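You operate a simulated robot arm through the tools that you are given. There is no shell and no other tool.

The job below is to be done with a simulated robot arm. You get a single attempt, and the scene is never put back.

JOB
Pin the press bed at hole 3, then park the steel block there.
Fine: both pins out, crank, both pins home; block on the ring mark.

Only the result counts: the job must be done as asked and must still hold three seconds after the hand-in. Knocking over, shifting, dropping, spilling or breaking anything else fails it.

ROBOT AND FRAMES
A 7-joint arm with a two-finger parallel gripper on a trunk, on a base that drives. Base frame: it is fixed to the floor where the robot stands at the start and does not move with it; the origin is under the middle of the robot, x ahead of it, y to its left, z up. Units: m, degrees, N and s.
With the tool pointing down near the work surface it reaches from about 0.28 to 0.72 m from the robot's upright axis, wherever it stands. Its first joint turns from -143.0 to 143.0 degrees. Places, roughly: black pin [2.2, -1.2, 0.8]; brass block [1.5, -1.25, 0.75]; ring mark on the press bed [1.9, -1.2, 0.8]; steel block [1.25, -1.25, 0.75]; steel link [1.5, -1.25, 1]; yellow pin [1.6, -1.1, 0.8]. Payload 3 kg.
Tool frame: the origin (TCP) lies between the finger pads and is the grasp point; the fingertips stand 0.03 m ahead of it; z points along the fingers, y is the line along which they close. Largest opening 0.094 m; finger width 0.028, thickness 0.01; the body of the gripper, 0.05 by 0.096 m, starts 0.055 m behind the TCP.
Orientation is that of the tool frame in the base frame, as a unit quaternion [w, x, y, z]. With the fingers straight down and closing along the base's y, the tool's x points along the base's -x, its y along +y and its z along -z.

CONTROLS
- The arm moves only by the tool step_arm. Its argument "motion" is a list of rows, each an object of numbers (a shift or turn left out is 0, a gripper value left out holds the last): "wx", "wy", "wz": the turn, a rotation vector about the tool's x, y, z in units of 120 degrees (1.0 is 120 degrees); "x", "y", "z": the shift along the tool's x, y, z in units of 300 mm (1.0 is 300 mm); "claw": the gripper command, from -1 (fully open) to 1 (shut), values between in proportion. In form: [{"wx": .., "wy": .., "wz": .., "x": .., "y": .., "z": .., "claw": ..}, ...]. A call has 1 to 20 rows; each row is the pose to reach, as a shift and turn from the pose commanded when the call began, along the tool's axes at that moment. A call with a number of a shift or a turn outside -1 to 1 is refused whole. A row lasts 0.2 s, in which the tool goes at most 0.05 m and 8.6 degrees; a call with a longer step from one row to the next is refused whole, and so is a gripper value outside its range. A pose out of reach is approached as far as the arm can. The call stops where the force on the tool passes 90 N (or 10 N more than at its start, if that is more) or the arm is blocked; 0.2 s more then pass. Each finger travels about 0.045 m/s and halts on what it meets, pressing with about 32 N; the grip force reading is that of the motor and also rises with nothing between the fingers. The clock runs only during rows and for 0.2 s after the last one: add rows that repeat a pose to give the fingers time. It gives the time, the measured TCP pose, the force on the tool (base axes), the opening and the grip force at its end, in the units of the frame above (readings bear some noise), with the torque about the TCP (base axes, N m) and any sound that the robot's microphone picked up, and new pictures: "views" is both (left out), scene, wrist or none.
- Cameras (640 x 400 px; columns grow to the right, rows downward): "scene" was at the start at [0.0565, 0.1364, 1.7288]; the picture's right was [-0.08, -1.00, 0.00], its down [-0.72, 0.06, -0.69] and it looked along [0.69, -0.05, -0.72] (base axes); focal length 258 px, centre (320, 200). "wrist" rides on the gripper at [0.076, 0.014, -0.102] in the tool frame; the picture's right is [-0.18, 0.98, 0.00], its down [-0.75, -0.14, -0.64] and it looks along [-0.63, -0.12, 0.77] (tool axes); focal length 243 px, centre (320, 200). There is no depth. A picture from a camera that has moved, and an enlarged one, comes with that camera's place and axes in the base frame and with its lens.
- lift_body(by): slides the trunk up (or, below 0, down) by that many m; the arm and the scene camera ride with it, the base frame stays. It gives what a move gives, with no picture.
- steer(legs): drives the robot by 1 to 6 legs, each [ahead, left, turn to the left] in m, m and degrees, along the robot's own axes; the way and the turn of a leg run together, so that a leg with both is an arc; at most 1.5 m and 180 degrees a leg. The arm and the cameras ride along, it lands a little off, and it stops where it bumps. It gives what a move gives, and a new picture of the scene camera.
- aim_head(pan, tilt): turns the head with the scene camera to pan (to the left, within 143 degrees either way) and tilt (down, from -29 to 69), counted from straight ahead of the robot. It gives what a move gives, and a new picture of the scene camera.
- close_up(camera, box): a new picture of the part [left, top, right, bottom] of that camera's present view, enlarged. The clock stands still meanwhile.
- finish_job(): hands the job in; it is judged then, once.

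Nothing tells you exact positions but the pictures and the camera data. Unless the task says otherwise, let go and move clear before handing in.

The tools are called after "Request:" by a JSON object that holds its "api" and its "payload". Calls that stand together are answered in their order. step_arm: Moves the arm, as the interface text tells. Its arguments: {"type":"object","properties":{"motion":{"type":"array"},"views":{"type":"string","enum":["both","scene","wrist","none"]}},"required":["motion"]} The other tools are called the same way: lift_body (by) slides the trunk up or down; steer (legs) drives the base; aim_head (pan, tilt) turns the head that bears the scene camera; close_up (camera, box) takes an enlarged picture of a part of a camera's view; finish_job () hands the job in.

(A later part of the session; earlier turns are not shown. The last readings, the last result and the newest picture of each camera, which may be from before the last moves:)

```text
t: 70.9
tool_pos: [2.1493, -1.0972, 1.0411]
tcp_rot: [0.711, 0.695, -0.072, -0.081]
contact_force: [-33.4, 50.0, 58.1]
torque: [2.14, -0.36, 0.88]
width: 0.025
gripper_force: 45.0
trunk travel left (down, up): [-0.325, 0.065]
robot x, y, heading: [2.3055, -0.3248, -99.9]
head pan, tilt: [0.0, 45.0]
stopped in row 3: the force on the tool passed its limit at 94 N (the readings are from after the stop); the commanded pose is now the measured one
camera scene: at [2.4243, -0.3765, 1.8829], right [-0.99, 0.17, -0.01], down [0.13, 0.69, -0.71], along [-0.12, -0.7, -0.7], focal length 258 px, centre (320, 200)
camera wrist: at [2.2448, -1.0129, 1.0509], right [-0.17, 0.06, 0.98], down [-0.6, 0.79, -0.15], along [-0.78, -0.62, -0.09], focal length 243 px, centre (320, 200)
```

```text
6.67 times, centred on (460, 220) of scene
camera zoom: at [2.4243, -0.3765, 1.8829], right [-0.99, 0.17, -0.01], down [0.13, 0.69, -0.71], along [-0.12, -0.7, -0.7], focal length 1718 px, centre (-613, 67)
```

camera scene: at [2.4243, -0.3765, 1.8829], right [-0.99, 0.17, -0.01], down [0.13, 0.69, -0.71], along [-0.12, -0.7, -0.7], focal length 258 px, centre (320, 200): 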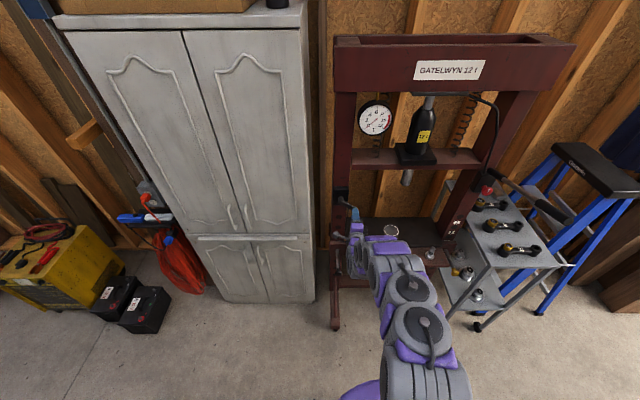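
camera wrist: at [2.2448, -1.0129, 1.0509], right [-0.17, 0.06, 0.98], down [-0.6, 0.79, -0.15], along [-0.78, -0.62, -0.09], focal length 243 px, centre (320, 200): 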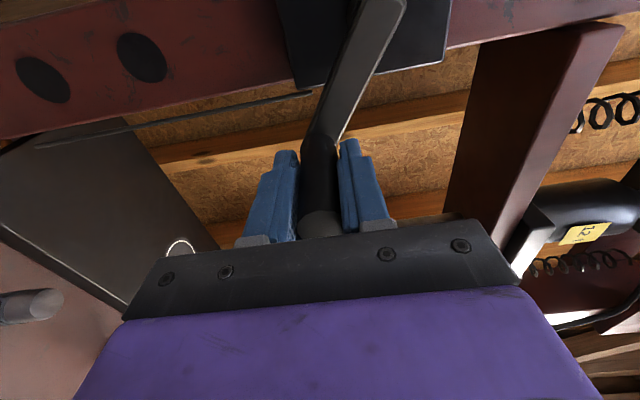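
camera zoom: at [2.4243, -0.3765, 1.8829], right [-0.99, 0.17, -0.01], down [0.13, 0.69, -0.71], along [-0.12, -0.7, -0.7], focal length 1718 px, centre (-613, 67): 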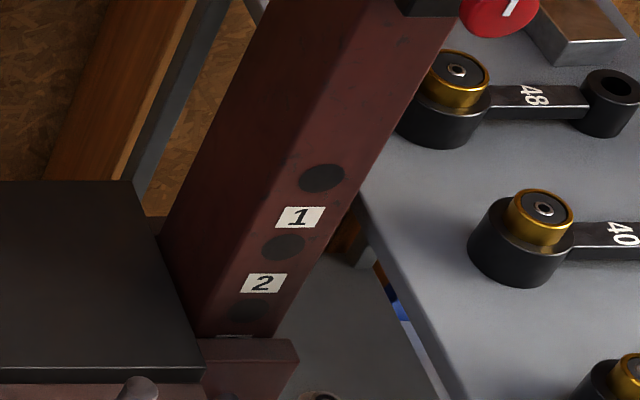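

The resisting force is purely tangential, so the crank itself has hit a stop – the bed seems to have dropped about one hole pitch. I'll ease the load off and inspect the bed and pins.

Request:
{"api": "step_arm", "payload": {"motion": [{"x": -0.01, "y": 0.014}, {"x": -0.02, "y": 0.03}, {"x": -0.02, "y": 0.03}], "views": "wrist"}}

Request:
{"api": "close_up", "payload": {"camera": "scene", "box": [310, 190, 470, 290]}}

Request:
{"api": "close_up", "payload": {"camera": "wrist", "box": [0, 0, 320, 200]}}

```text
t: 71.7
tool_pos: [2.1492, -1.096, 1.0401]
tcp_rot: [0.706, 0.701, -0.069, -0.073]
contact_force: [-36.8, 32.7, 28.8]
torque: [1.73, -0.37, 1.45]
width: 0.0242
gripper_force: 45.2
trunk travel left (down, up): [-0.325, 0.065]
robot x, y, heading: [2.3028, -0.3261, -99.9]
head pan, tilt: [0.0, 45.0]
camera wrist: at [2.244, -1.0125, 1.053], right [-0.17, 0.04, 0.98], down [-0.61, 0.78, -0.14], along [-0.77, -0.63, -0.11], focal length 243 px, centre (320, 200)
```

wrist: 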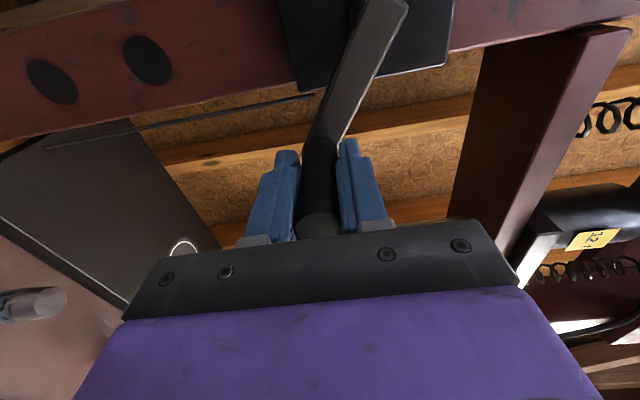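

```text
4.00 times, centred on (390, 240) of scene
camera zoom: at [2.4172, -0.3873, 1.8827], right [-0.99, 0.17, -0.01], down [0.13, 0.69, -0.71], along [-0.11, -0.7, -0.7], focal length 1031 px, centre (40, 40)
```

zoom: 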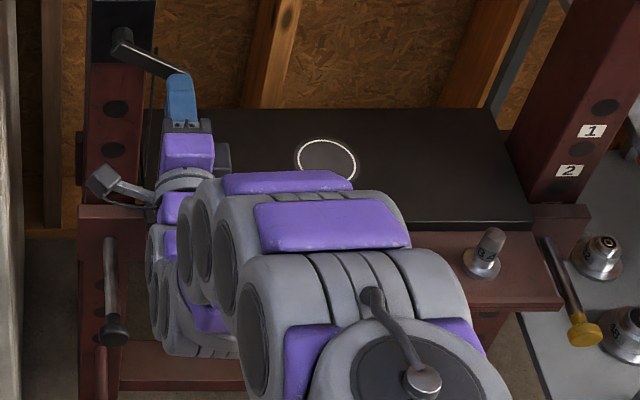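

```text
2.00 times, centred on (160, 100) of wrist
camera zoom: at [2.244, -1.0125, 1.053], right [-0.17, 0.04, 0.98], down [-0.61, 0.78, -0.14], along [-0.77, -0.63, -0.11], focal length 485 px, centre (640, 400)
```

zoom: 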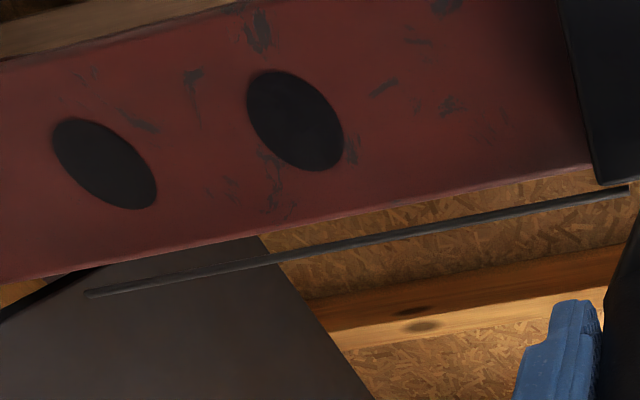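

Force is dropping but not zero; I'll back off further along the circle to unload it and then judge the bed height.

Request:
{"api": "step_arm", "payload": {"motion": [{"x": -0.015, "y": 0.01}, {"x": -0.03, "y": 0.025}, {"x": -0.04, "y": 0.04}, {"x": -0.04, "y": 0.04}], "views": "wrist"}}

```text
t: 72.7
tool_pos: [2.1454, -1.0977, 1.0473]
tcp_rot: [0.703, 0.705, -0.065, -0.071]
contact_force: [-9.7, 28.2, -21.1]
torque: [0.1, 0.22, 0.43]
width: 0.0236
gripper_force: 45.0
trunk travel left (down, up): [-0.325, 0.065]
robot x, y, heading: [2.3081, -0.3215, -99.8]
head pan, tilt: [0.0, 45.0]
camera wrist: at [2.2384, -1.0123, 1.061], right [-0.17, 0.03, 0.98], down [-0.62, 0.77, -0.14], along [-0.77, -0.63, -0.11], focal length 243 px, centre (320, 200)
```

wrist: 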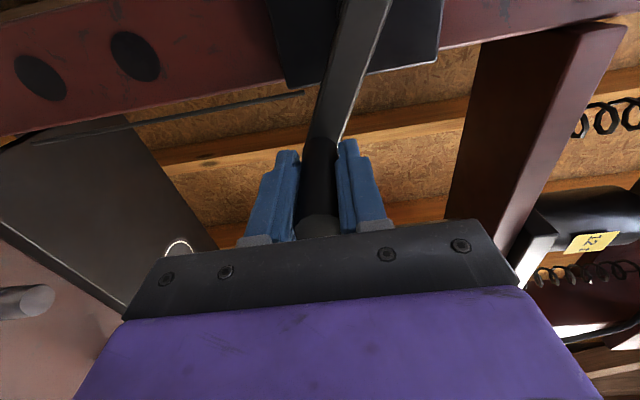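

I'll release the peg, back away, and measure the bracket against the post holes with the wrist camera.

Request:
{"api": "step_arm", "payload": {"motion": [{"claw": 0.5}, {"claw": 0}, {"claw": -0.5}, {"claw": -1}, {"claw": -1}, {"z": -0.12}, {"z": -0.25}, {"z": -0.38}, {"z": -0.5}, {"z": -0.5}], "views": "both"}}

```text
t: 74.9
tool_pos: [2.1756, -0.9528, 1.0488]
tcp_rot: [0.704, 0.703, -0.065, -0.072]
contact_force: [-0.4, -1.0, 0.7]
torque: [-0.02, 0.0, 0.0]
width: 0.0939
gripper_force: 0.0
trunk travel left (down, up): [-0.325, 0.065]
robot x, y, heading: [2.3072, -0.3234, -99.8]
head pan, tilt: [0.0, 45.0]
camera scene: at [2.4377, -0.4034, 1.8807], right [-0.99, 0.17, 0.0], down [0.12, 0.7, -0.7], along [-0.12, -0.69, -0.71], focal length 258 px, centre (320, 200)
camera wrist: at [2.2695, -0.8666, 1.062], right [-0.17, 0.04, 0.98], down [-0.62, 0.78, -0.14], along [-0.77, -0.63, -0.11], focal length 243 px, centre (320, 200)
```

scene: 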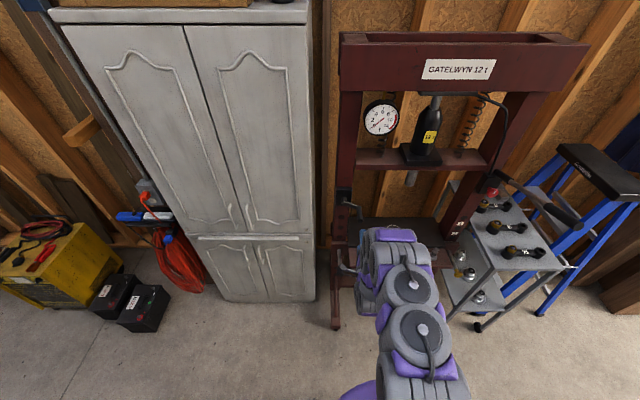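
wrist: 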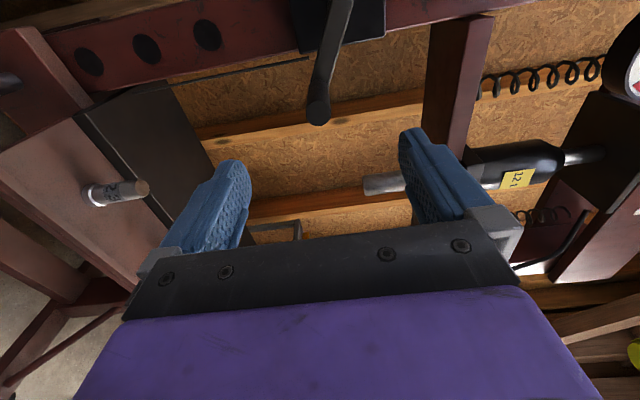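

Three holes now show above the left bracket. I'll lower the trunk so the wrist camera can view the pin and bracket at their own height.

Request:
{"api": "lift_body", "payload": {"by": -0.3}}

Request:
{"api": "step_arm", "payload": {"motion": [{"x": 0.1}, {"x": 0.2}, {"x": 0.2}], "views": "wrist"}}

Request:
{"api": "close_up", "payload": {"camera": "wrist", "box": [180, 0, 500, 200]}}

```text
t: 77.9
tool_pos: [2.1759, -0.9521, 0.7497]
tcp_rot: [0.705, 0.703, -0.064, -0.073]
contact_force: [0.3, 0.0, 0.1]
torque: [0.0, 0.01, -0.04]
width: 0.0942
gripper_force: 0.1
trunk travel left (down, up): [-0.025, 0.365]
robot x, y, heading: [2.3076, -0.3216, -100.1]
head pan, tilt: [0.0, 45.0]
```

```text
t: 78.7
tool_pos: [2.2334, -0.9614, 0.7485]
tcp_rot: [0.705, 0.702, -0.065, -0.073]
contact_force: [-0.2, 0.9, -0.8]
torque: [-0.01, 0.0, -0.03]
width: 0.0937
gripper_force: 0.0
trunk travel left (down, up): [-0.025, 0.365]
robot x, y, heading: [2.3105, -0.3224, -99.5]
head pan, tilt: [0.0, 45.0]
camera wrist: at [2.3279, -0.8758, 0.7616], right [-0.17, 0.04, 0.98], down [-0.62, 0.78, -0.14], along [-0.77, -0.63, -0.11], focal length 243 px, centre (320, 200)
```

wrist: 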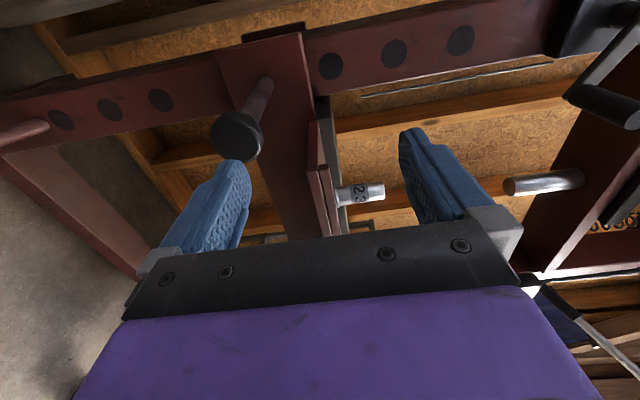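

```text
2.00 times, centred on (340, 100) of wrist
camera zoom: at [2.3279, -0.8758, 0.7616], right [-0.17, 0.04, 0.98], down [-0.62, 0.78, -0.14], along [-0.77, -0.63, -0.11], focal length 485 px, centre (280, 400)
```

zoom: 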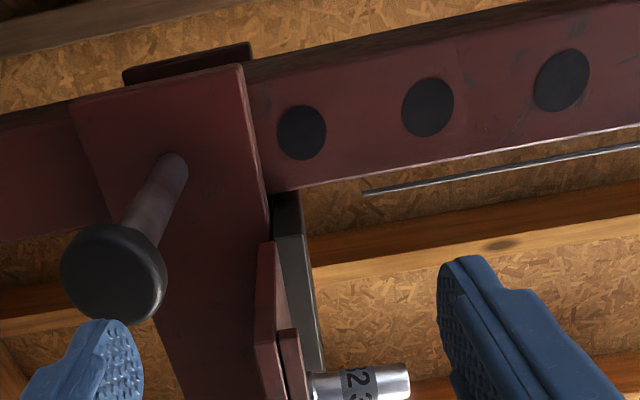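

The pin now sits at z≈0.682, against 0.683 for the next hole down – the stop is right at that hole. I'll line up on the black pin's knob.

Request:
{"api": "step_arm", "payload": {"motion": [{"y": -0.12, "wy": 0.008}, {"y": -0.22, "wy": 0.008, "x": 0.005}, {"y": -0.22, "wy": 0.008, "x": 0.005, "z": 0.08}, {"y": -0.22, "wy": 0.008, "x": 0.005, "z": 0.17}, {"y": -0.22, "wy": 0.008, "x": 0.005, "z": 0.25}, {"y": -0.22, "wy": 0.008, "x": 0.005, "z": 0.28}, {"y": -0.22, "wy": 0.008, "x": 0.005, "z": 0.28}], "views": "wrist"}}

```text
t: 80.3
tool_pos: [2.2175, -1.0467, 0.682]
tcp_rot: [0.705, 0.703, -0.06, -0.067]
contact_force: [0.2, 0.6, -0.1]
torque: [0.03, 0.01, 0.0]
width: 0.094
gripper_force: 0.1
trunk travel left (down, up): [-0.025, 0.365]
robot x, y, heading: [2.3074, -0.3238, -99.7]
head pan, tilt: [0.0, 45.0]
camera wrist: at [2.3114, -0.9605, 0.6967], right [-0.17, 0.03, 0.98], down [-0.63, 0.76, -0.14], along [-0.76, -0.64, -0.11], focal length 243 px, centre (320, 200)
```

wrist: 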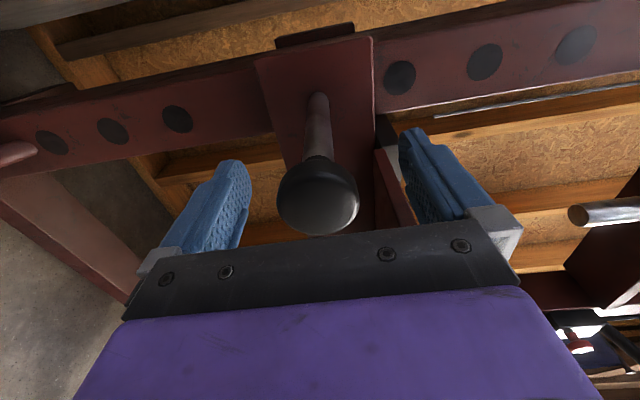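

The knob is centred between the fingers. Before pushing it home I'll check the right post's labels from here.

Request:
{"api": "close_up", "payload": {"camera": "scene", "box": [430, 180, 500, 250]}}

Request:
{"api": "aim_head", "payload": {"pan": 15, "tilt": 40}}

```text
5.71 times, centred on (465, 215) of scene
camera zoom: at [2.4386, -0.4028, 1.5806], right [-0.99, 0.17, 0.0], down [0.12, 0.7, -0.7], along [-0.12, -0.69, -0.71], focal length 1472 px, centre (-509, 114)
```

zoom: 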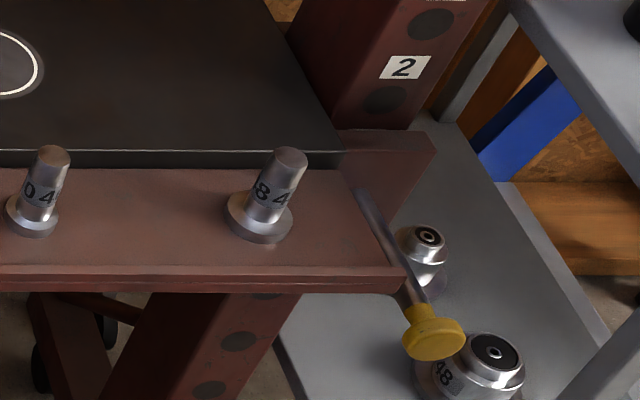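

```text
t: 81.1
tool_pos: [2.2192, -1.0487, 0.6843]
tcp_rot: [0.705, 0.703, -0.059, -0.067]
contact_force: [0.4, 0.5, 0.4]
torque: [-0.01, -0.01, -0.03]
width: 0.0939
gripper_force: 0.0
trunk travel left (down, up): [-0.025, 0.365]
robot x, y, heading: [2.3094, -0.3266, -99.6]
head pan, tilt: [15.0, 40.0]
camera scene: at [2.4603, -0.4073, 1.5878], right [-1.0, -0.09, 0.0], down [-0.06, 0.64, -0.76], along [0.07, -0.76, -0.65], focal length 258 px, centre (320, 200)
```

scene: 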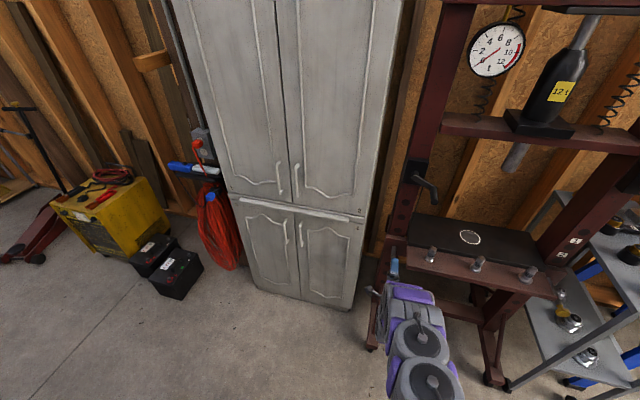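

Labels read 1, 2 (and the edge of 3) each just above its hole, so hole 3 is the one behind the bracket now. Gripping the black pin's knob and pushing it in.

Request:
{"api": "step_arm", "payload": {"motion": [{"claw": 1}, {"claw": 1}, {"claw": 1}, {"claw": 1}, {"claw": 1}, {"claw": 1}], "views": "none"}}

Request:
{"api": "step_arm", "payload": {"motion": [{"z": 0.05}, {"z": 0.1}, {"z": 0.15}, {"z": 0.2}, {"z": 0.25}, {"z": 0.28}, {"z": 0.28}], "views": "wrist"}}

```text
t: 82.5
tool_pos: [2.2193, -1.0482, 0.683]
tcp_rot: [0.705, 0.704, -0.058, -0.067]
contact_force: [-0.2, 1.6, -6.8]
torque: [-0.08, 0.05, 0.07]
width: 0.0393
gripper_force: 45.4
trunk travel left (down, up): [-0.025, 0.365]
robot x, y, heading: [2.3064, -0.3241, -99.9]
head pan, tilt: [15.0, 40.0]
```

```text
t: 84.1
tool_pos: [2.2038, -1.1305, 0.6825]
tcp_rot: [0.705, 0.704, -0.058, -0.067]
contact_force: [-1.7, 0.6, -5.3]
torque: [0.08, -0.05, 0.23]
width: 0.0394
gripper_force: 44.2
trunk travel left (down, up): [-0.025, 0.365]
robot x, y, heading: [2.3074, -0.3216, -99.8]
head pan, tilt: [15.0, 40.0]
camera wrist: at [2.2966, -1.0428, 0.696], right [-0.17, 0.03, 0.98], down [-0.63, 0.77, -0.14], along [-0.76, -0.64, -0.11], focal length 243 px, centre (320, 200)
```

wrist: 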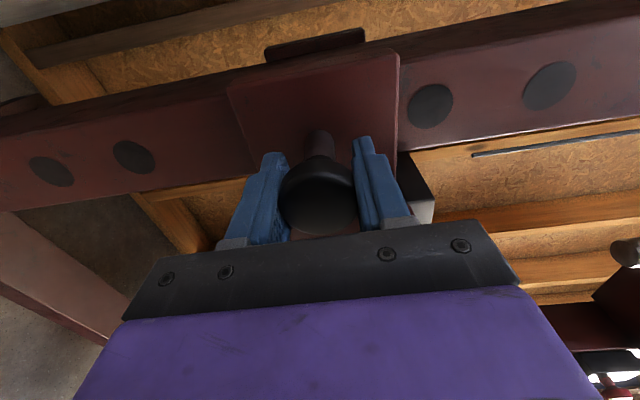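

It slid in freely for 8.4 cm. Pushing the last bit until it seats.

Request:
{"api": "step_arm", "payload": {"motion": [{"z": 0.015}, {"z": 0.03}, {"z": 0.045}, {"z": 0.06}, {"z": 0.06}], "views": "wrist"}}

```text
t: 85.3
tool_pos: [2.201, -1.1451, 0.6829]
tcp_rot: [0.705, 0.704, -0.058, -0.068]
contact_force: [6.8, 34.4, -8.3]
torque: [-0.05, 0.02, -0.06]
width: 0.0392
gripper_force: 44.9
trunk travel left (down, up): [-0.025, 0.365]
robot x, y, heading: [2.3069, -0.3249, -99.7]
head pan, tilt: [15.0, 40.0]
camera wrist: at [2.2941, -1.0586, 0.6959], right [-0.17, 0.03, 0.98], down [-0.63, 0.76, -0.13], along [-0.76, -0.64, -0.11], focal length 243 px, centre (320, 200)
```

wrist: 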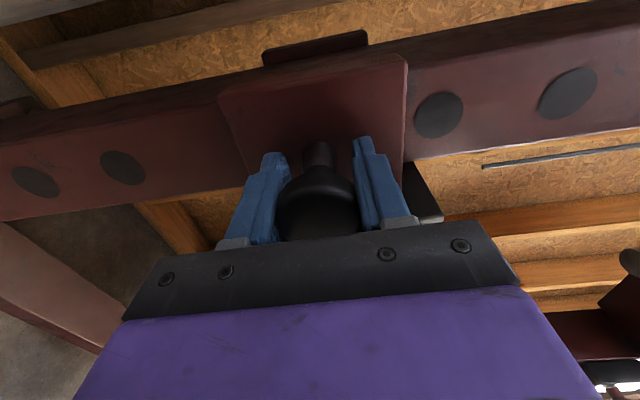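

The black pin is home (firm stop at its original depth). Releasing and backing off.

Request:
{"api": "step_arm", "payload": {"motion": [{"z": -0.02}, {"z": -0.02, "claw": 0.3}, {"z": -0.02, "claw": -0.3}, {"z": -0.02, "claw": -1}, {"z": -0.02, "claw": -1}, {"z": -0.12}, {"z": -0.25}, {"z": -0.4}, {"z": -0.55}, {"z": -0.55}], "views": "wrist"}}

Request:
{"api": "aim_head", "payload": {"pan": 0, "tilt": 45}}

```text
t: 87.5
tool_pos: [2.229, -0.9849, 0.6805]
tcp_rot: [0.706, 0.703, -0.059, -0.066]
contact_force: [-0.6, 0.2, 0.5]
torque: [0.0, 0.01, -0.01]
width: 0.0939
gripper_force: 0.1
trunk travel left (down, up): [-0.025, 0.365]
robot x, y, heading: [2.3078, -0.3234, -99.9]
head pan, tilt: [15.0, 40.0]
camera wrist: at [2.3221, -0.897, 0.6936], right [-0.17, 0.03, 0.98], down [-0.63, 0.76, -0.14], along [-0.76, -0.64, -0.11], focal length 243 px, centre (320, 200)
```

wrist: 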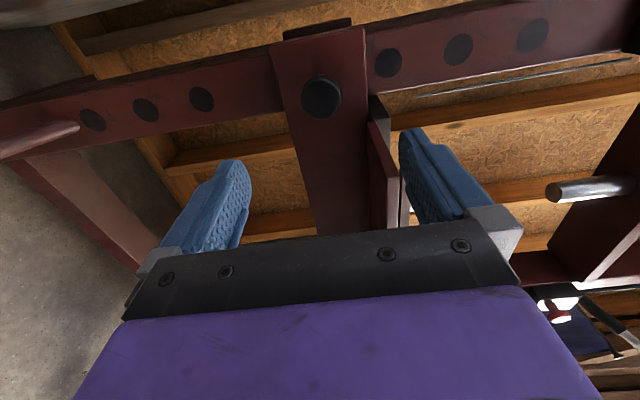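

```text
t: 88.2
tool_pos: [2.2287, -0.9846, 0.6802]
tcp_rot: [0.707, 0.702, -0.06, -0.067]
contact_force: [-1.2, 0.6, -0.2]
torque: [0.0, 0.04, -0.01]
width: 0.0937
gripper_force: 0.1
trunk travel left (down, up): [-0.025, 0.365]
robot x, y, heading: [2.3061, -0.3266, -99.7]
head pan, tilt: [0.0, 45.0]
camera scene: at [2.4386, -0.4024, 1.5807], right [-0.99, 0.17, 0.0], down [0.12, 0.7, -0.71], along [-0.12, -0.7, -0.71], focal length 258 px, centre (320, 200)
```

scene: 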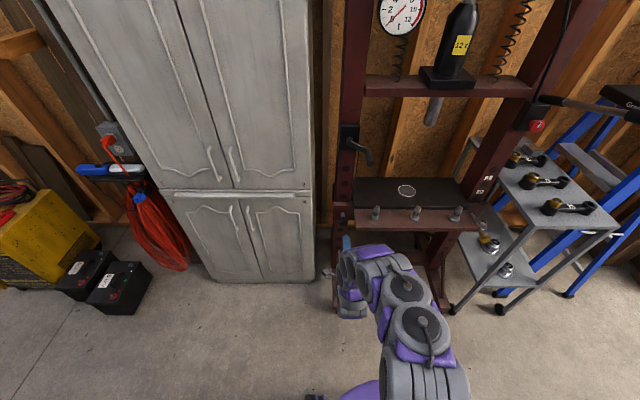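

The black pin is home and hole 3's row now has three open holes above it. Sliding right for the yellow pin.

Request:
{"api": "step_arm", "payload": {"motion": [{"z": -0.07}, {"z": -0.13}, {"z": -0.13}], "views": "none"}}

Request:
{"api": "steer", "payload": {"legs": [[0, -0.53, 0]]}}

Request:
{"api": "step_arm", "payload": {"motion": [{}], "views": "wrist"}}

```text
t: 89.0
tool_pos: [2.2358, -0.9453, 0.6821]
tcp_rot: [0.706, 0.703, -0.059, -0.068]
contact_force: [-0.2, -1.1, -0.5]
torque: [0.04, -0.05, 0.0]
width: 0.0939
gripper_force: 0.0
trunk travel left (down, up): [-0.025, 0.365]
robot x, y, heading: [2.3066, -0.3241, -99.8]
head pan, tilt: [0.0, 45.0]
```

```text
t: 92.1
tool_pos: [1.7129, -0.8566, 0.6828]
tcp_rot: [0.705, 0.703, -0.058, -0.067]
contact_force: [0.2, -1.1, -0.8]
torque: [-0.03, 0.01, -0.01]
width: 0.0938
gripper_force: 0.0
trunk travel left (down, up): [-0.025, 0.365]
robot x, y, heading: [1.7823, -0.238, -99.6]
head pan, tilt: [0.0, 45.0]
camera scene: at [1.9164, -0.3126, 1.5804], right [-0.99, 0.17, 0.0], down [0.12, 0.7, -0.71], along [-0.12, -0.69, -0.71], focal length 258 px, centre (320, 200)
```

scene: 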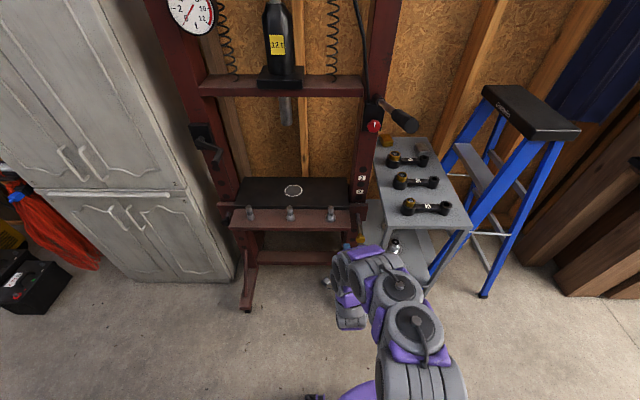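

```text
t: 92.5
tool_pos: [1.7115, -0.8547, 0.6826]
tcp_rot: [0.706, 0.702, -0.058, -0.066]
contact_force: [0.0, -0.4, 0.0]
torque: [0.03, 0.04, -0.03]
width: 0.0943
gripper_force: 0.2
trunk travel left (down, up): [-0.025, 0.365]
robot x, y, heading: [1.7815, -0.2327, -99.7]
head pan, tilt: [0.0, 45.0]
camera wrist: at [1.8036, -0.7673, 0.6954], right [-0.17, 0.04, 0.98], down [-0.63, 0.76, -0.14], along [-0.76, -0.65, -0.11], focal length 243 px, centre (320, 200)
```

wrist: 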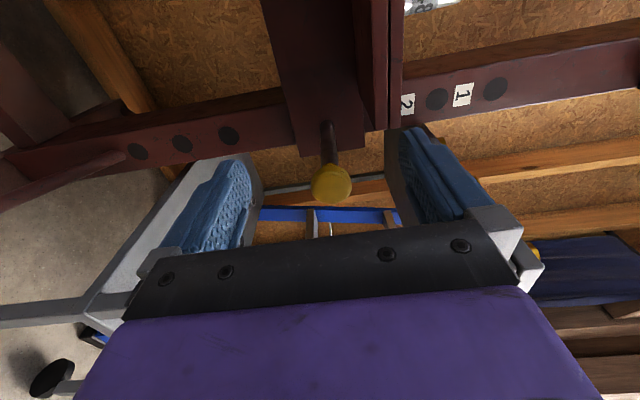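

The yellow knob is 6.8 cm to the right at the right height. Shifting right, then moving in for a shallow grip.

Request:
{"api": "step_arm", "payload": {"motion": [{"x": -0.12}, {"x": -0.225}, {"x": -0.225, "z": 0.08}, {"x": -0.225, "z": 0.17}, {"x": -0.225, "z": 0.25}, {"x": -0.225, "z": 0.25}], "views": "wrist"}}

```text
t: 93.9
tool_pos: [1.6324, -0.9171, 0.6827]
tcp_rot: [0.706, 0.703, -0.059, -0.066]
contact_force: [1.4, 0.0, -0.4]
torque: [-0.01, 0.01, -0.02]
width: 0.094
gripper_force: 0.0
trunk travel left (down, up): [-0.025, 0.365]
robot x, y, heading: [1.7827, -0.2373, -99.8]
head pan, tilt: [0.0, 45.0]
camera wrist: at [1.7242, -0.8295, 0.6957], right [-0.17, 0.04, 0.98], down [-0.63, 0.76, -0.14], along [-0.76, -0.65, -0.11], focal length 243 px, centre (320, 200)
```

wrist: 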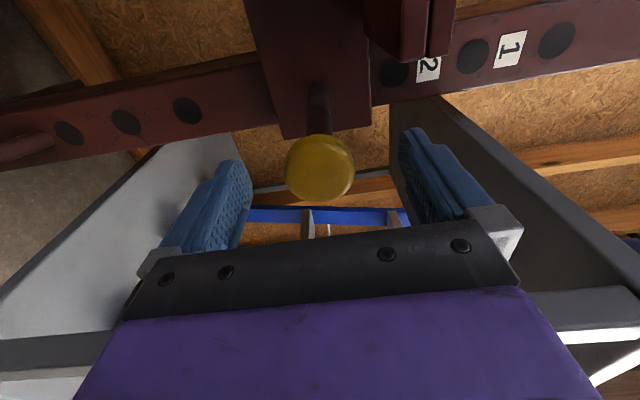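

Well aligned, and the trolley edge is clear of the fingers. Gripping and pushing the yellow pin home.

Request:
{"api": "step_arm", "payload": {"motion": [{"claw": 1}, {"claw": 1}, {"claw": 1}, {"claw": 1}, {"claw": 1}, {"claw": 1}], "views": "none"}}

Request:
{"api": "step_arm", "payload": {"motion": [{"z": 0.05}, {"z": 0.1}, {"z": 0.15}, {"z": 0.2}, {"z": 0.25}, {"z": 0.28}, {"z": 0.28}], "views": "wrist"}}

```text
t: 95.3
tool_pos: [1.6321, -0.9174, 0.6824]
tcp_rot: [0.706, 0.703, -0.058, -0.067]
contact_force: [-0.5, 0.3, -2.1]
torque: [0.06, 0.01, 0.06]
width: 0.0393
gripper_force: 44.4
trunk travel left (down, up): [-0.025, 0.365]
robot x, y, heading: [1.7791, -0.2343, -99.7]
head pan, tilt: [0.0, 45.0]
```

```text
t: 96.9
tool_pos: [1.6171, -0.9992, 0.6831]
tcp_rot: [0.705, 0.703, -0.058, -0.067]
contact_force: [1.4, -1.0, -5.5]
torque: [0.22, -0.06, -0.01]
width: 0.0392
gripper_force: 45.0
trunk travel left (down, up): [-0.025, 0.365]
robot x, y, heading: [1.7828, -0.2352, -99.6]
head pan, tilt: [0.0, 45.0]
camera wrist: at [1.7096, -0.9117, 0.6954], right [-0.17, 0.04, 0.98], down [-0.63, 0.76, -0.14], along [-0.76, -0.65, -0.11], focal length 243 px, centre (320, 200)
```

wrist: 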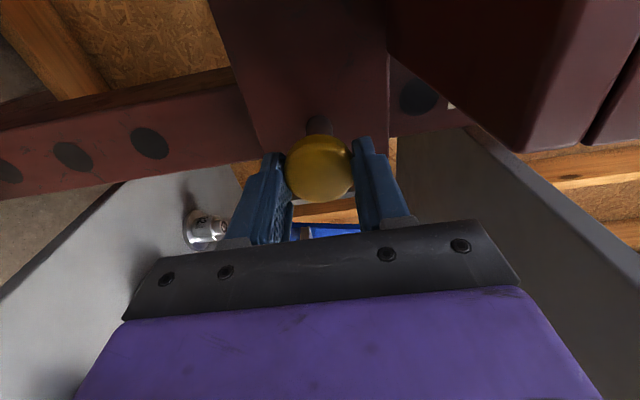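

Request:
{"api": "step_arm", "payload": {"motion": [{"z": 0.015}, {"z": 0.03}, {"z": 0.045}, {"z": 0.055}, {"z": 0.055}], "views": "wrist"}}

```text
t: 98.1
tool_pos: [1.6149, -1.0139, 0.6822]
tcp_rot: [0.705, 0.704, -0.059, -0.065]
contact_force: [5.5, 34.7, -14.8]
torque: [0.24, -0.01, 0.02]
width: 0.0396
gripper_force: 45.1
trunk travel left (down, up): [-0.025, 0.365]
robot x, y, heading: [1.7837, -0.2357, -99.4]
head pan, tilt: [0.0, 45.0]
camera wrist: at [1.7073, -0.9271, 0.6958], right [-0.17, 0.03, 0.98], down [-0.63, 0.76, -0.14], along [-0.76, -0.64, -0.11], focal length 243 px, centre (320, 200)
```

wrist: 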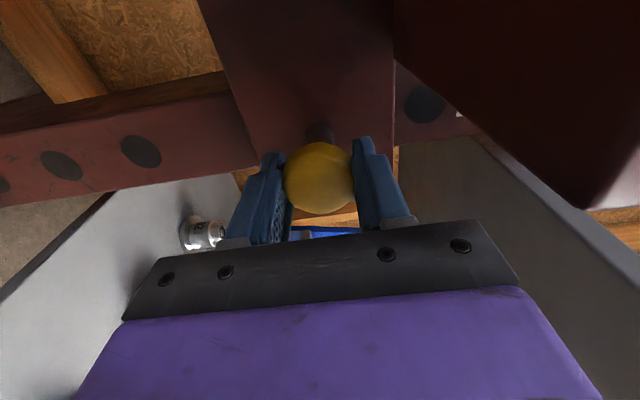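

The yellow pin is home too. Releasing and retreating.

Request:
{"api": "step_arm", "payload": {"motion": [{"z": -0.02}, {"z": -0.02, "claw": 0.3}, {"z": -0.02, "claw": -0.3}, {"z": -0.02, "claw": -1}, {"z": -0.02, "claw": -1}, {"z": -0.12}, {"z": -0.25}, {"z": -0.4}, {"z": -0.55}, {"z": -0.65}, {"z": -0.65}], "views": "wrist"}}

Request:
{"api": "close_up", "payload": {"camera": "wrist", "box": [200, 0, 520, 200]}}

```text
t: 100.5
tool_pos: [1.6456, -0.8222, 0.6841]
tcp_rot: [0.706, 0.702, -0.059, -0.066]
contact_force: [0.7, 0.0, 0.6]
torque: [0.01, 0.01, -0.01]
width: 0.094
gripper_force: 0.1
trunk travel left (down, up): [-0.025, 0.365]
robot x, y, heading: [1.7812, -0.2318, -99.7]
head pan, tilt: [0.0, 45.0]
camera wrist: at [1.7384, -0.7339, 0.6976], right [-0.17, 0.04, 0.98], down [-0.63, 0.76, -0.14], along [-0.76, -0.64, -0.11], focal length 243 px, centre (320, 200)
```

wrist: 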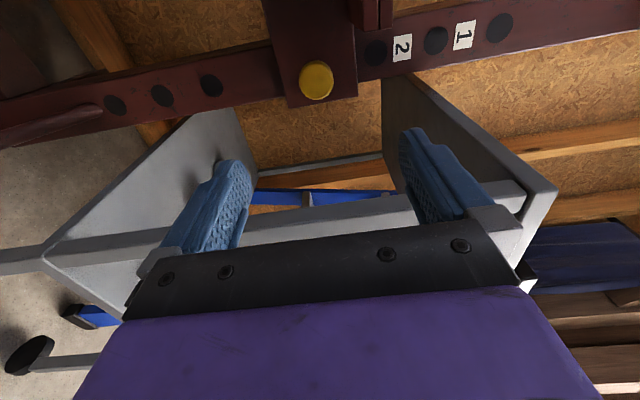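

```text
2.00 times, centred on (360, 100) of wrist
camera zoom: at [1.7384, -0.7339, 0.6976], right [-0.17, 0.04, 0.98], down [-0.63, 0.76, -0.14], along [-0.76, -0.64, -0.11], focal length 485 px, centre (240, 400)
```

zoom: 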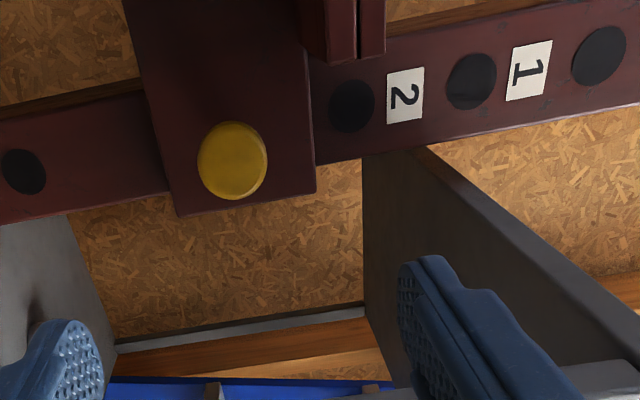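

From here the labels are unmistakable: each number sits just above its own hole (1, 2), so the bed is now pinned at hole 3 and both pins are home. Next the steel block; I'll retreat a bit, raise the trunk and look over the trolley.

Request:
{"api": "steer", "payload": {"legs": [[-0.12, 0, 0]]}}

Request:
{"api": "aim_head", "payload": {"pan": -28, "tilt": 42}}

Request:
{"api": "close_up", "payload": {"camera": "scene", "box": [230, 100, 470, 250]}}

```text
t: 101.8
tool_pos: [1.667, -0.7034, 0.6855]
tcp_rot: [0.706, 0.702, -0.057, -0.066]
contact_force: [1.0, -0.2, 0.5]
torque: [0.03, 0.0, -0.01]
width: 0.0941
gripper_force: 0.1
trunk travel left (down, up): [-0.025, 0.365]
robot x, y, heading: [1.7993, -0.1174, -99.6]
head pan, tilt: [0.0, 45.0]
camera scene: at [1.9329, -0.1934, 1.5807], right [-0.99, 0.17, 0.0], down [0.12, 0.7, -0.71], along [-0.12, -0.7, -0.71], focal length 258 px, centre (320, 200)
```

scene: 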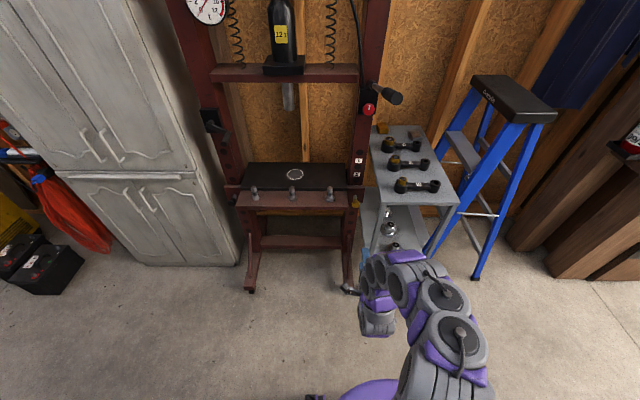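

```text
t: 102.7
tool_pos: [1.6683, -0.7023, 0.6856]
tcp_rot: [0.706, 0.702, -0.058, -0.065]
contact_force: [0.6, -0.8, 1.1]
torque: [0.02, 0.01, 0.0]
width: 0.0938
gripper_force: 0.0
trunk travel left (down, up): [-0.025, 0.365]
robot x, y, heading: [1.8017, -0.1172, -99.5]
head pan, tilt: [-28.0, 42.0]
camera scene: at [1.8951, -0.1796, 1.5851], right [-0.79, 0.61, 0.0], down [0.41, 0.53, -0.74], along [-0.45, -0.59, -0.67], focal length 258 px, centre (320, 200)
```

scene: 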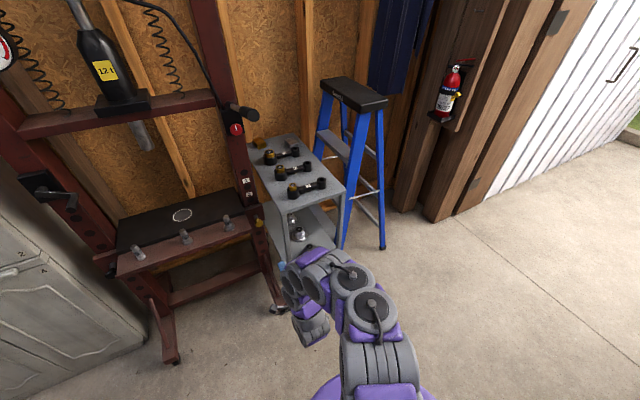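

```text
2.67 times, centred on (350, 175) of scene
camera zoom: at [1.8951, -0.1796, 1.5851], right [-0.79, 0.61, 0.0], down [0.41, 0.53, -0.74], along [-0.45, -0.59, -0.67], focal length 687 px, centre (240, 267)
```

zoom: 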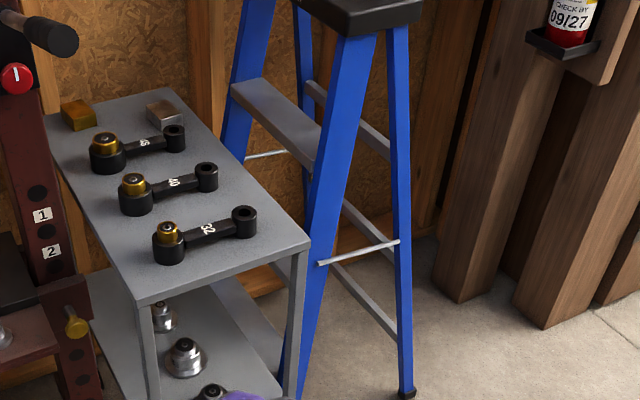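

Steel block: about (1.26, -1.26, 0.885) at the back right of the trolley (top z≈0.86), behind three bearing links; the ladder is just beyond it. I'll move right in front of the trolley, clear of the pump handle, then raise the trunk.

Request:
{"api": "steer", "payload": {"legs": [[0, -0.34, 0]]}}

Request:
{"api": "lift_body", "payload": {"by": 0.33}}

Request:
{"api": "step_arm", "payload": {"motion": [{"wz": 0.068}, {"wz": 0.136}, {"wz": 0.204}, {"wz": 0.272}, {"wz": 0.34}, {"wz": 0.408}, {"wz": 0.476}, {"wz": 0.544}, {"wz": 0.612}, {"wz": 0.68}, {"wz": 0.75}, {"wz": 0.75}]}}

```text
t: 104.9
tool_pos: [1.3367, -0.6491, 0.6857]
tcp_rot: [0.707, 0.702, -0.053, -0.062]
contact_force: [0.2, 0.9, -0.2]
torque: [0.03, 0.06, -0.03]
width: 0.094
gripper_force: 0.1
trunk travel left (down, up): [-0.025, 0.365]
robot x, y, heading: [1.4661, -0.0656, -99.3]
head pan, tilt: [-28.0, 42.0]
camera scene: at [1.5622, -0.124, 1.5849], right [-0.8, 0.6, 0.0], down [0.4, 0.54, -0.74], along [-0.45, -0.59, -0.67], focal length 258 px, centre (320, 200)
```

scene: 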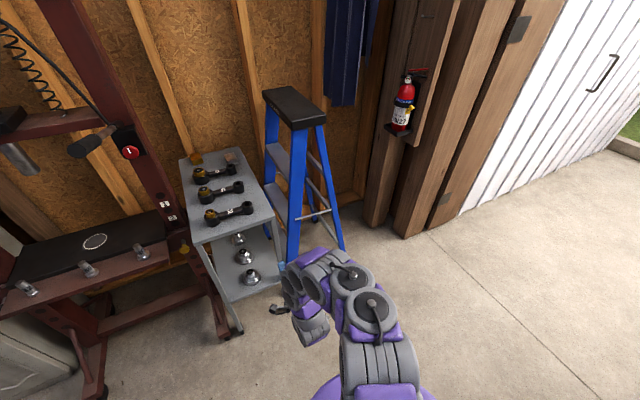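

```text
t: 108.2
tool_pos: [1.336, -0.6484, 1.0163]
tcp_rot: [0.708, 0.702, -0.054, -0.062]
contact_force: [0.3, 0.1, -0.4]
torque: [-0.01, 0.01, 0.02]
width: 0.0939
gripper_force: 0.1
trunk travel left (down, up): [-0.355, 0.035]
robot x, y, heading: [1.467, -0.0583, -98.9]
head pan, tilt: [-28.0, 42.0]
```

```text
t: 110.8
tool_pos: [1.3348, -0.6477, 1.0152]
tcp_rot: [0.543, 0.458, -0.535, 0.458]
contact_force: [1.2, -0.4, -0.6]
torque: [-0.01, -0.04, 0.03]
width: 0.0941
gripper_force: 0.0
trunk travel left (down, up): [-0.355, 0.035]
robot x, y, heading: [1.4637, -0.0591, -98.9]
head pan, tilt: [-28.0, 42.0]
camera scene: at [1.5535, -0.1237, 1.9153], right [-0.8, 0.6, 0.0], down [0.4, 0.54, -0.74], along [-0.45, -0.59, -0.67], focal length 258 px, centre (320, 200)
camera wrist: at [1.3364, -0.5446, 1.0906], right [-0.97, 0.16, -0.18], down [0.24, 0.61, -0.76], along [-0.01, -0.78, -0.63], focal length 243 px, centre (320, 200)
```

scene: 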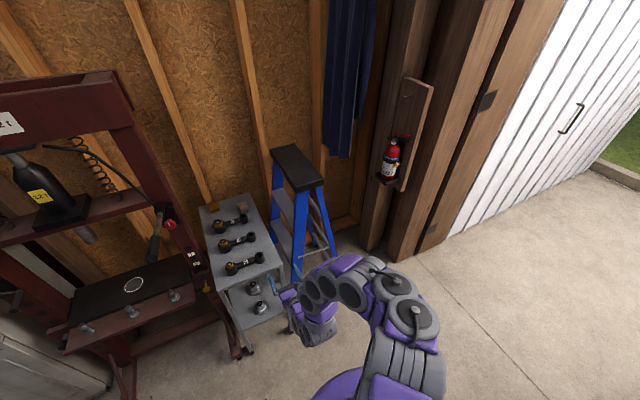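
wrist: 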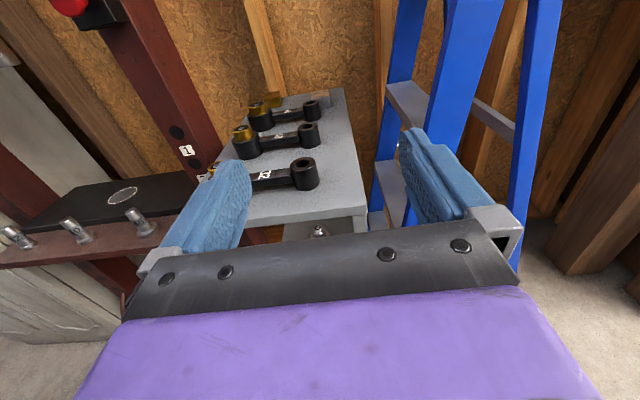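

The roll worked; the wrist camera now sits on top and looks down across the trolley. Zooming in on the block.

Request:
{"api": "close_up", "payload": {"camera": "wrist", "box": [230, 70, 390, 170]}}

Request:
{"api": "close_up", "payload": {"camera": "scene", "box": [190, 180, 310, 280]}}

```text
4.00 times, centred on (310, 120) of wrist
camera zoom: at [1.3364, -0.5446, 1.0906], right [-0.97, 0.16, -0.18], down [0.24, 0.61, -0.76], along [-0.01, -0.78, -0.63], focal length 970 px, centre (360, 520)
```

zoom: 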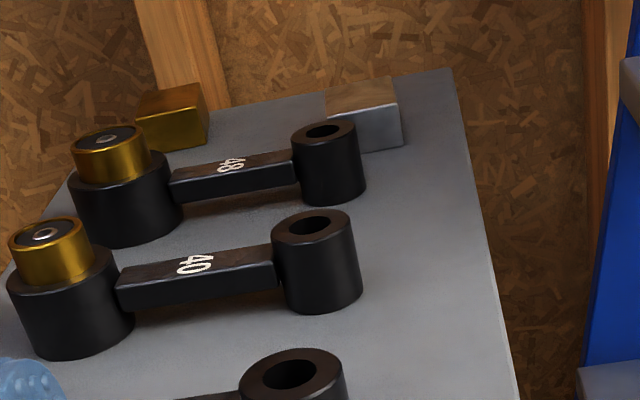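

```text
4.00 times, centred on (250, 230) of scene
camera zoom: at [1.5535, -0.1237, 1.9153], right [-0.8, 0.6, 0.0], down [0.4, 0.54, -0.74], along [-0.45, -0.59, -0.67], focal length 1031 px, centre (600, 80)
```

zoom: 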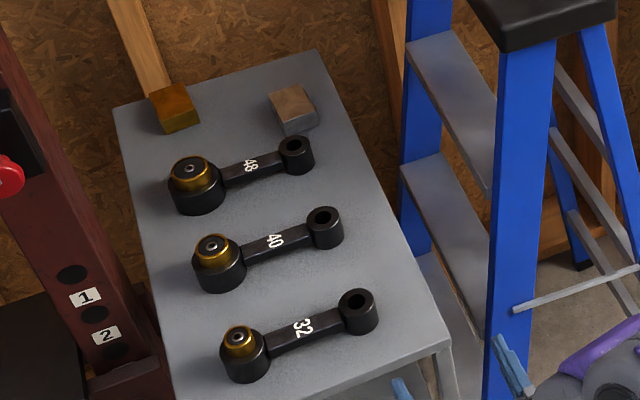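

The block is about 5 × 6 × 3 cm, lined up with the trolley (yaw ≈ 12.6°), centre near (1.25, -1.257), and the ladder is over 10 cm away from it. I'll pitch the tool 55° downward here in free space, so the hand can pass over the links and later under the press ram.

Request:
{"api": "step_arm", "payload": {"motion": [{"wy": -0.066}, {"wy": -0.132}, {"wy": -0.198}, {"wy": -0.264}, {"wy": -0.33}, {"wy": -0.396}, {"wy": -0.458}, {"wy": -0.458}]}}

```text
t: 112.6
tool_pos: [1.3364, -0.7082, 0.982]
tcp_rot: [-0.236, -0.617, 0.726, -0.192]
contact_force: [0.1, 0.6, -0.6]
torque: [0.01, 0.0, -0.02]
width: 0.094
gripper_force: 0.1
out of reach, approached as far as the arm can: row 1, 2, 3, 4, 5, 6, 7, 8
trunk travel left (down, up): [-0.355, 0.035]
robot x, y, heading: [1.4636, -0.0581, -98.8]
head pan, tilt: [-28.0, 42.0]
camera scene: at [1.5586, -0.125, 1.915], right [-0.8, 0.6, 0.0], down [0.4, 0.54, -0.74], along [-0.45, -0.59, -0.67], focal length 258 px, centre (320, 200)
camera wrist: at [1.3221, -0.7092, 1.1097], right [-0.95, 0.31, -0.1], down [0.3, 0.95, 0.08], along [0.12, 0.05, -0.99], focal length 243 px, centre (320, 200)
```

scene: 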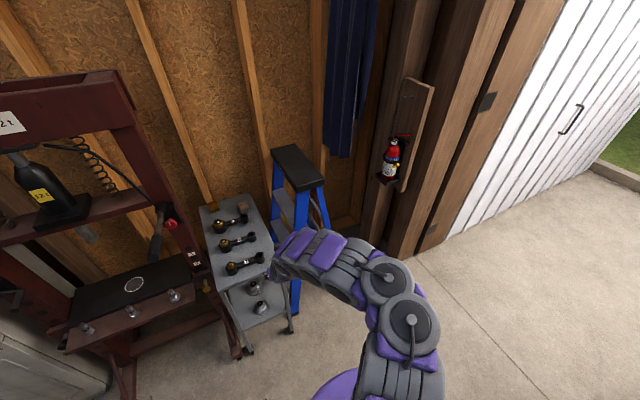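
wrist: 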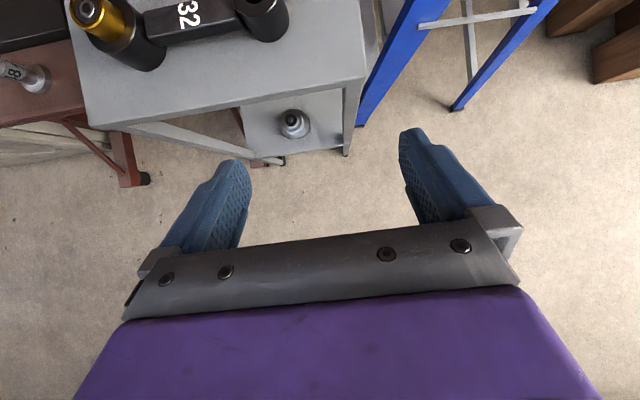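

The 55° pitch holds (slightly further out than commanded). I'll raise the trunk the last few centimetres for clearance and drive in slowly over the trolley front.

Request:
{"api": "lift_body", "payload": {"by": 0.034}}

Request:
{"api": "steer", "payload": {"legs": [[0.2, 0, -3]]}}

Request:
{"api": "step_arm", "payload": {"motion": [{}]}}

```text
t: 113.4
tool_pos: [1.336, -0.7089, 1.016]
tcp_rot: [-0.237, -0.617, 0.725, -0.194]
contact_force: [0.4, 0.3, -0.2]
torque: [0.0, -0.01, 0.0]
width: 0.094
gripper_force: 0.1
trunk travel left (down, up): [-0.389, 0.001]
robot x, y, heading: [1.4624, -0.0591, -99.0]
head pan, tilt: [-28.0, 42.0]
```

```text
t: 115.0
tool_pos: [1.2654, -0.9011, 1.0153]
tcp_rot: [-0.241, -0.598, 0.741, -0.187]
contact_force: [-0.5, -0.1, -0.4]
torque: [-0.01, 0.02, 0.01]
width: 0.0942
gripper_force: 0.0
trunk travel left (down, up): [-0.389, 0.001]
robot x, y, heading: [1.4258, -0.2593, -102.2]
head pan, tilt: [-28.0, 42.0]
camera scene: at [1.5179, -0.3294, 1.9491], right [-0.77, 0.64, 0.0], down [0.43, 0.52, -0.74], along [-0.48, -0.57, -0.67], focal length 258 px, centre (320, 200)
```

scene: 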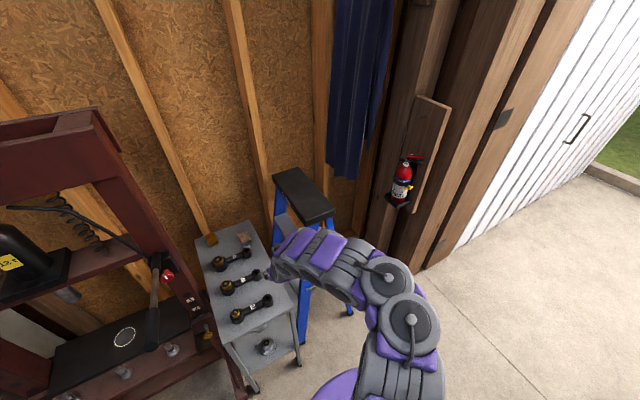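

```text
t: 115.4
tool_pos: [1.2659, -0.8987, 1.0164]
tcp_rot: [-0.242, -0.597, 0.742, -0.188]
contact_force: [-1.2, -0.3, -0.2]
torque: [-0.01, -0.01, 0.0]
width: 0.094
gripper_force: 0.0
trunk travel left (down, up): [-0.389, 0.001]
robot x, y, heading: [1.4286, -0.2615, -101.8]
head pan, tilt: [-28.0, 42.0]
camera scene: at [1.5179, -0.3279, 1.9491], right [-0.77, 0.64, 0.0], down [0.43, 0.51, -0.74], along [-0.48, -0.57, -0.67], focal length 258 px, centre (320, 200)
camera wrist: at [1.2519, -0.8981, 1.1447], right [-0.93, 0.36, -0.1], down [0.35, 0.93, 0.08], along [0.12, 0.04, -0.99], focal length 243 px, centre (320, 200)
```

scene: 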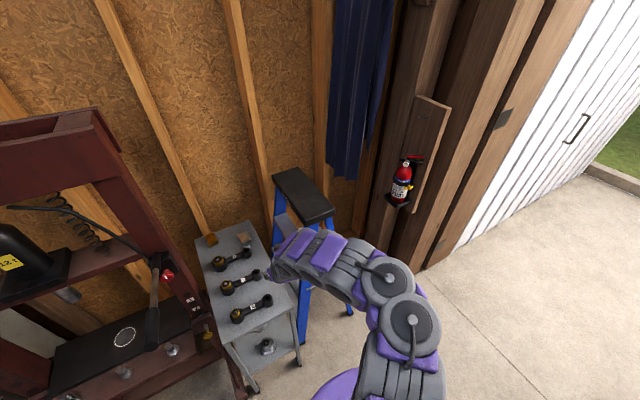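
wrist: 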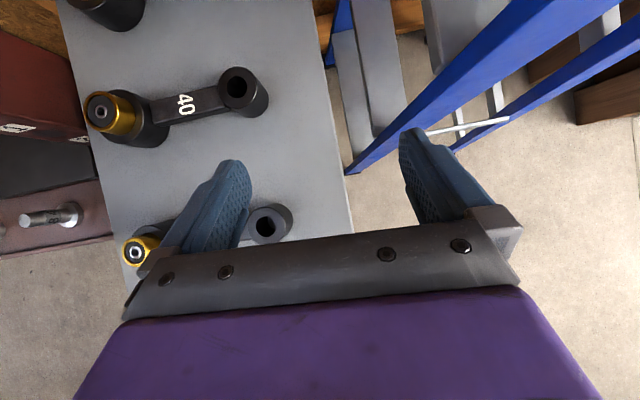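

Heading now matches the block's yaw. I'll shift the tool left onto the block's line, then drive a further 0.19 m in.

Request:
{"api": "step_arm", "payload": {"motion": [{"y": -0.12}, {"y": -0.223}, {"y": -0.223}], "views": "none"}}

Request:
{"api": "steer", "payload": {"legs": [[0.19, 0, 0]]}}

Request:
{"api": "step_arm", "payload": {"motion": [{}]}}

```text
t: 116.2
tool_pos: [1.334, -0.9136, 1.0183]
tcp_rot: [-0.242, -0.598, 0.741, -0.187]
contact_force: [0.1, -0.9, -0.5]
torque: [0.04, -0.02, 0.01]
width: 0.094
gripper_force: 0.1
trunk travel left (down, up): [-0.389, 0.001]
robot x, y, heading: [1.4288, -0.2604, -102.1]
head pan, tilt: [-28.0, 42.0]
```

```text
t: 117.7
tool_pos: [1.2985, -1.1012, 1.0164]
tcp_rot: [-0.241, -0.6, 0.74, -0.187]
contact_force: [-0.1, -0.2, 0.1]
torque: [0.0, -0.01, -0.02]
width: 0.094
gripper_force: 0.1
trunk travel left (down, up): [-0.389, 0.001]
robot x, y, heading: [1.3855, -0.4465, -101.8]
head pan, tilt: [-28.0, 42.0]
camera scene: at [1.4822, -0.5152, 1.9489], right [-0.77, 0.64, 0.0], down [0.43, 0.52, -0.74], along [-0.47, -0.57, -0.67], focal length 258 px, centre (320, 200)
```

scene: 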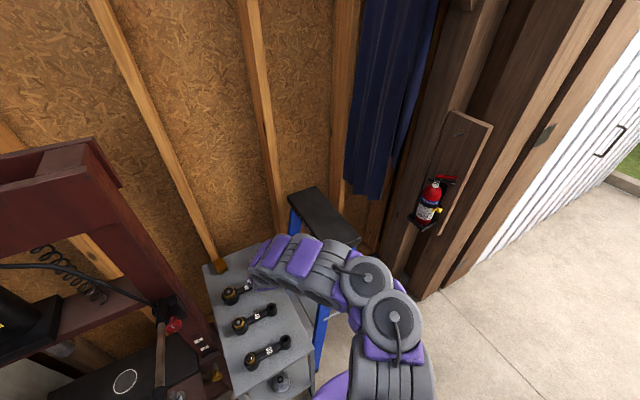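

```text
t: 118.1
tool_pos: [1.298, -1.0987, 1.0188]
tcp_rot: [-0.242, -0.599, 0.74, -0.188]
contact_force: [0.3, 0.3, -0.2]
torque: [0.0, 0.0, 0.01]
width: 0.0937
gripper_force: 0.0
trunk travel left (down, up): [-0.389, 0.001]
robot x, y, heading: [1.3915, -0.4488, -101.4]
head pan, tilt: [-28.0, 42.0]
camera scene: at [1.4808, -0.5132, 1.9491], right [-0.77, 0.64, 0.0], down [0.43, 0.52, -0.74], along [-0.47, -0.57, -0.67], focal length 258 px, centre (320, 200)
camera wrist: at [1.2843, -1.0977, 1.1465], right [-0.93, 0.35, -0.1], down [0.35, 0.93, 0.08], along [0.12, 0.04, -0.99], focal length 243 px, centre (320, 200)
```

scene: 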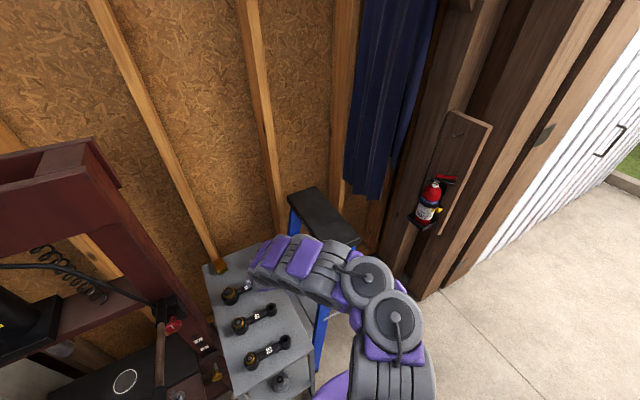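
wrist: 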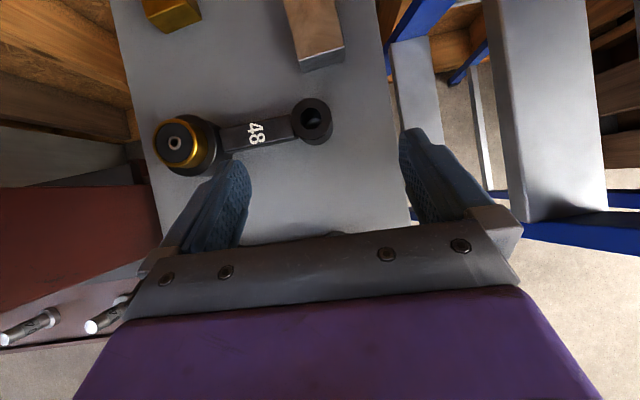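

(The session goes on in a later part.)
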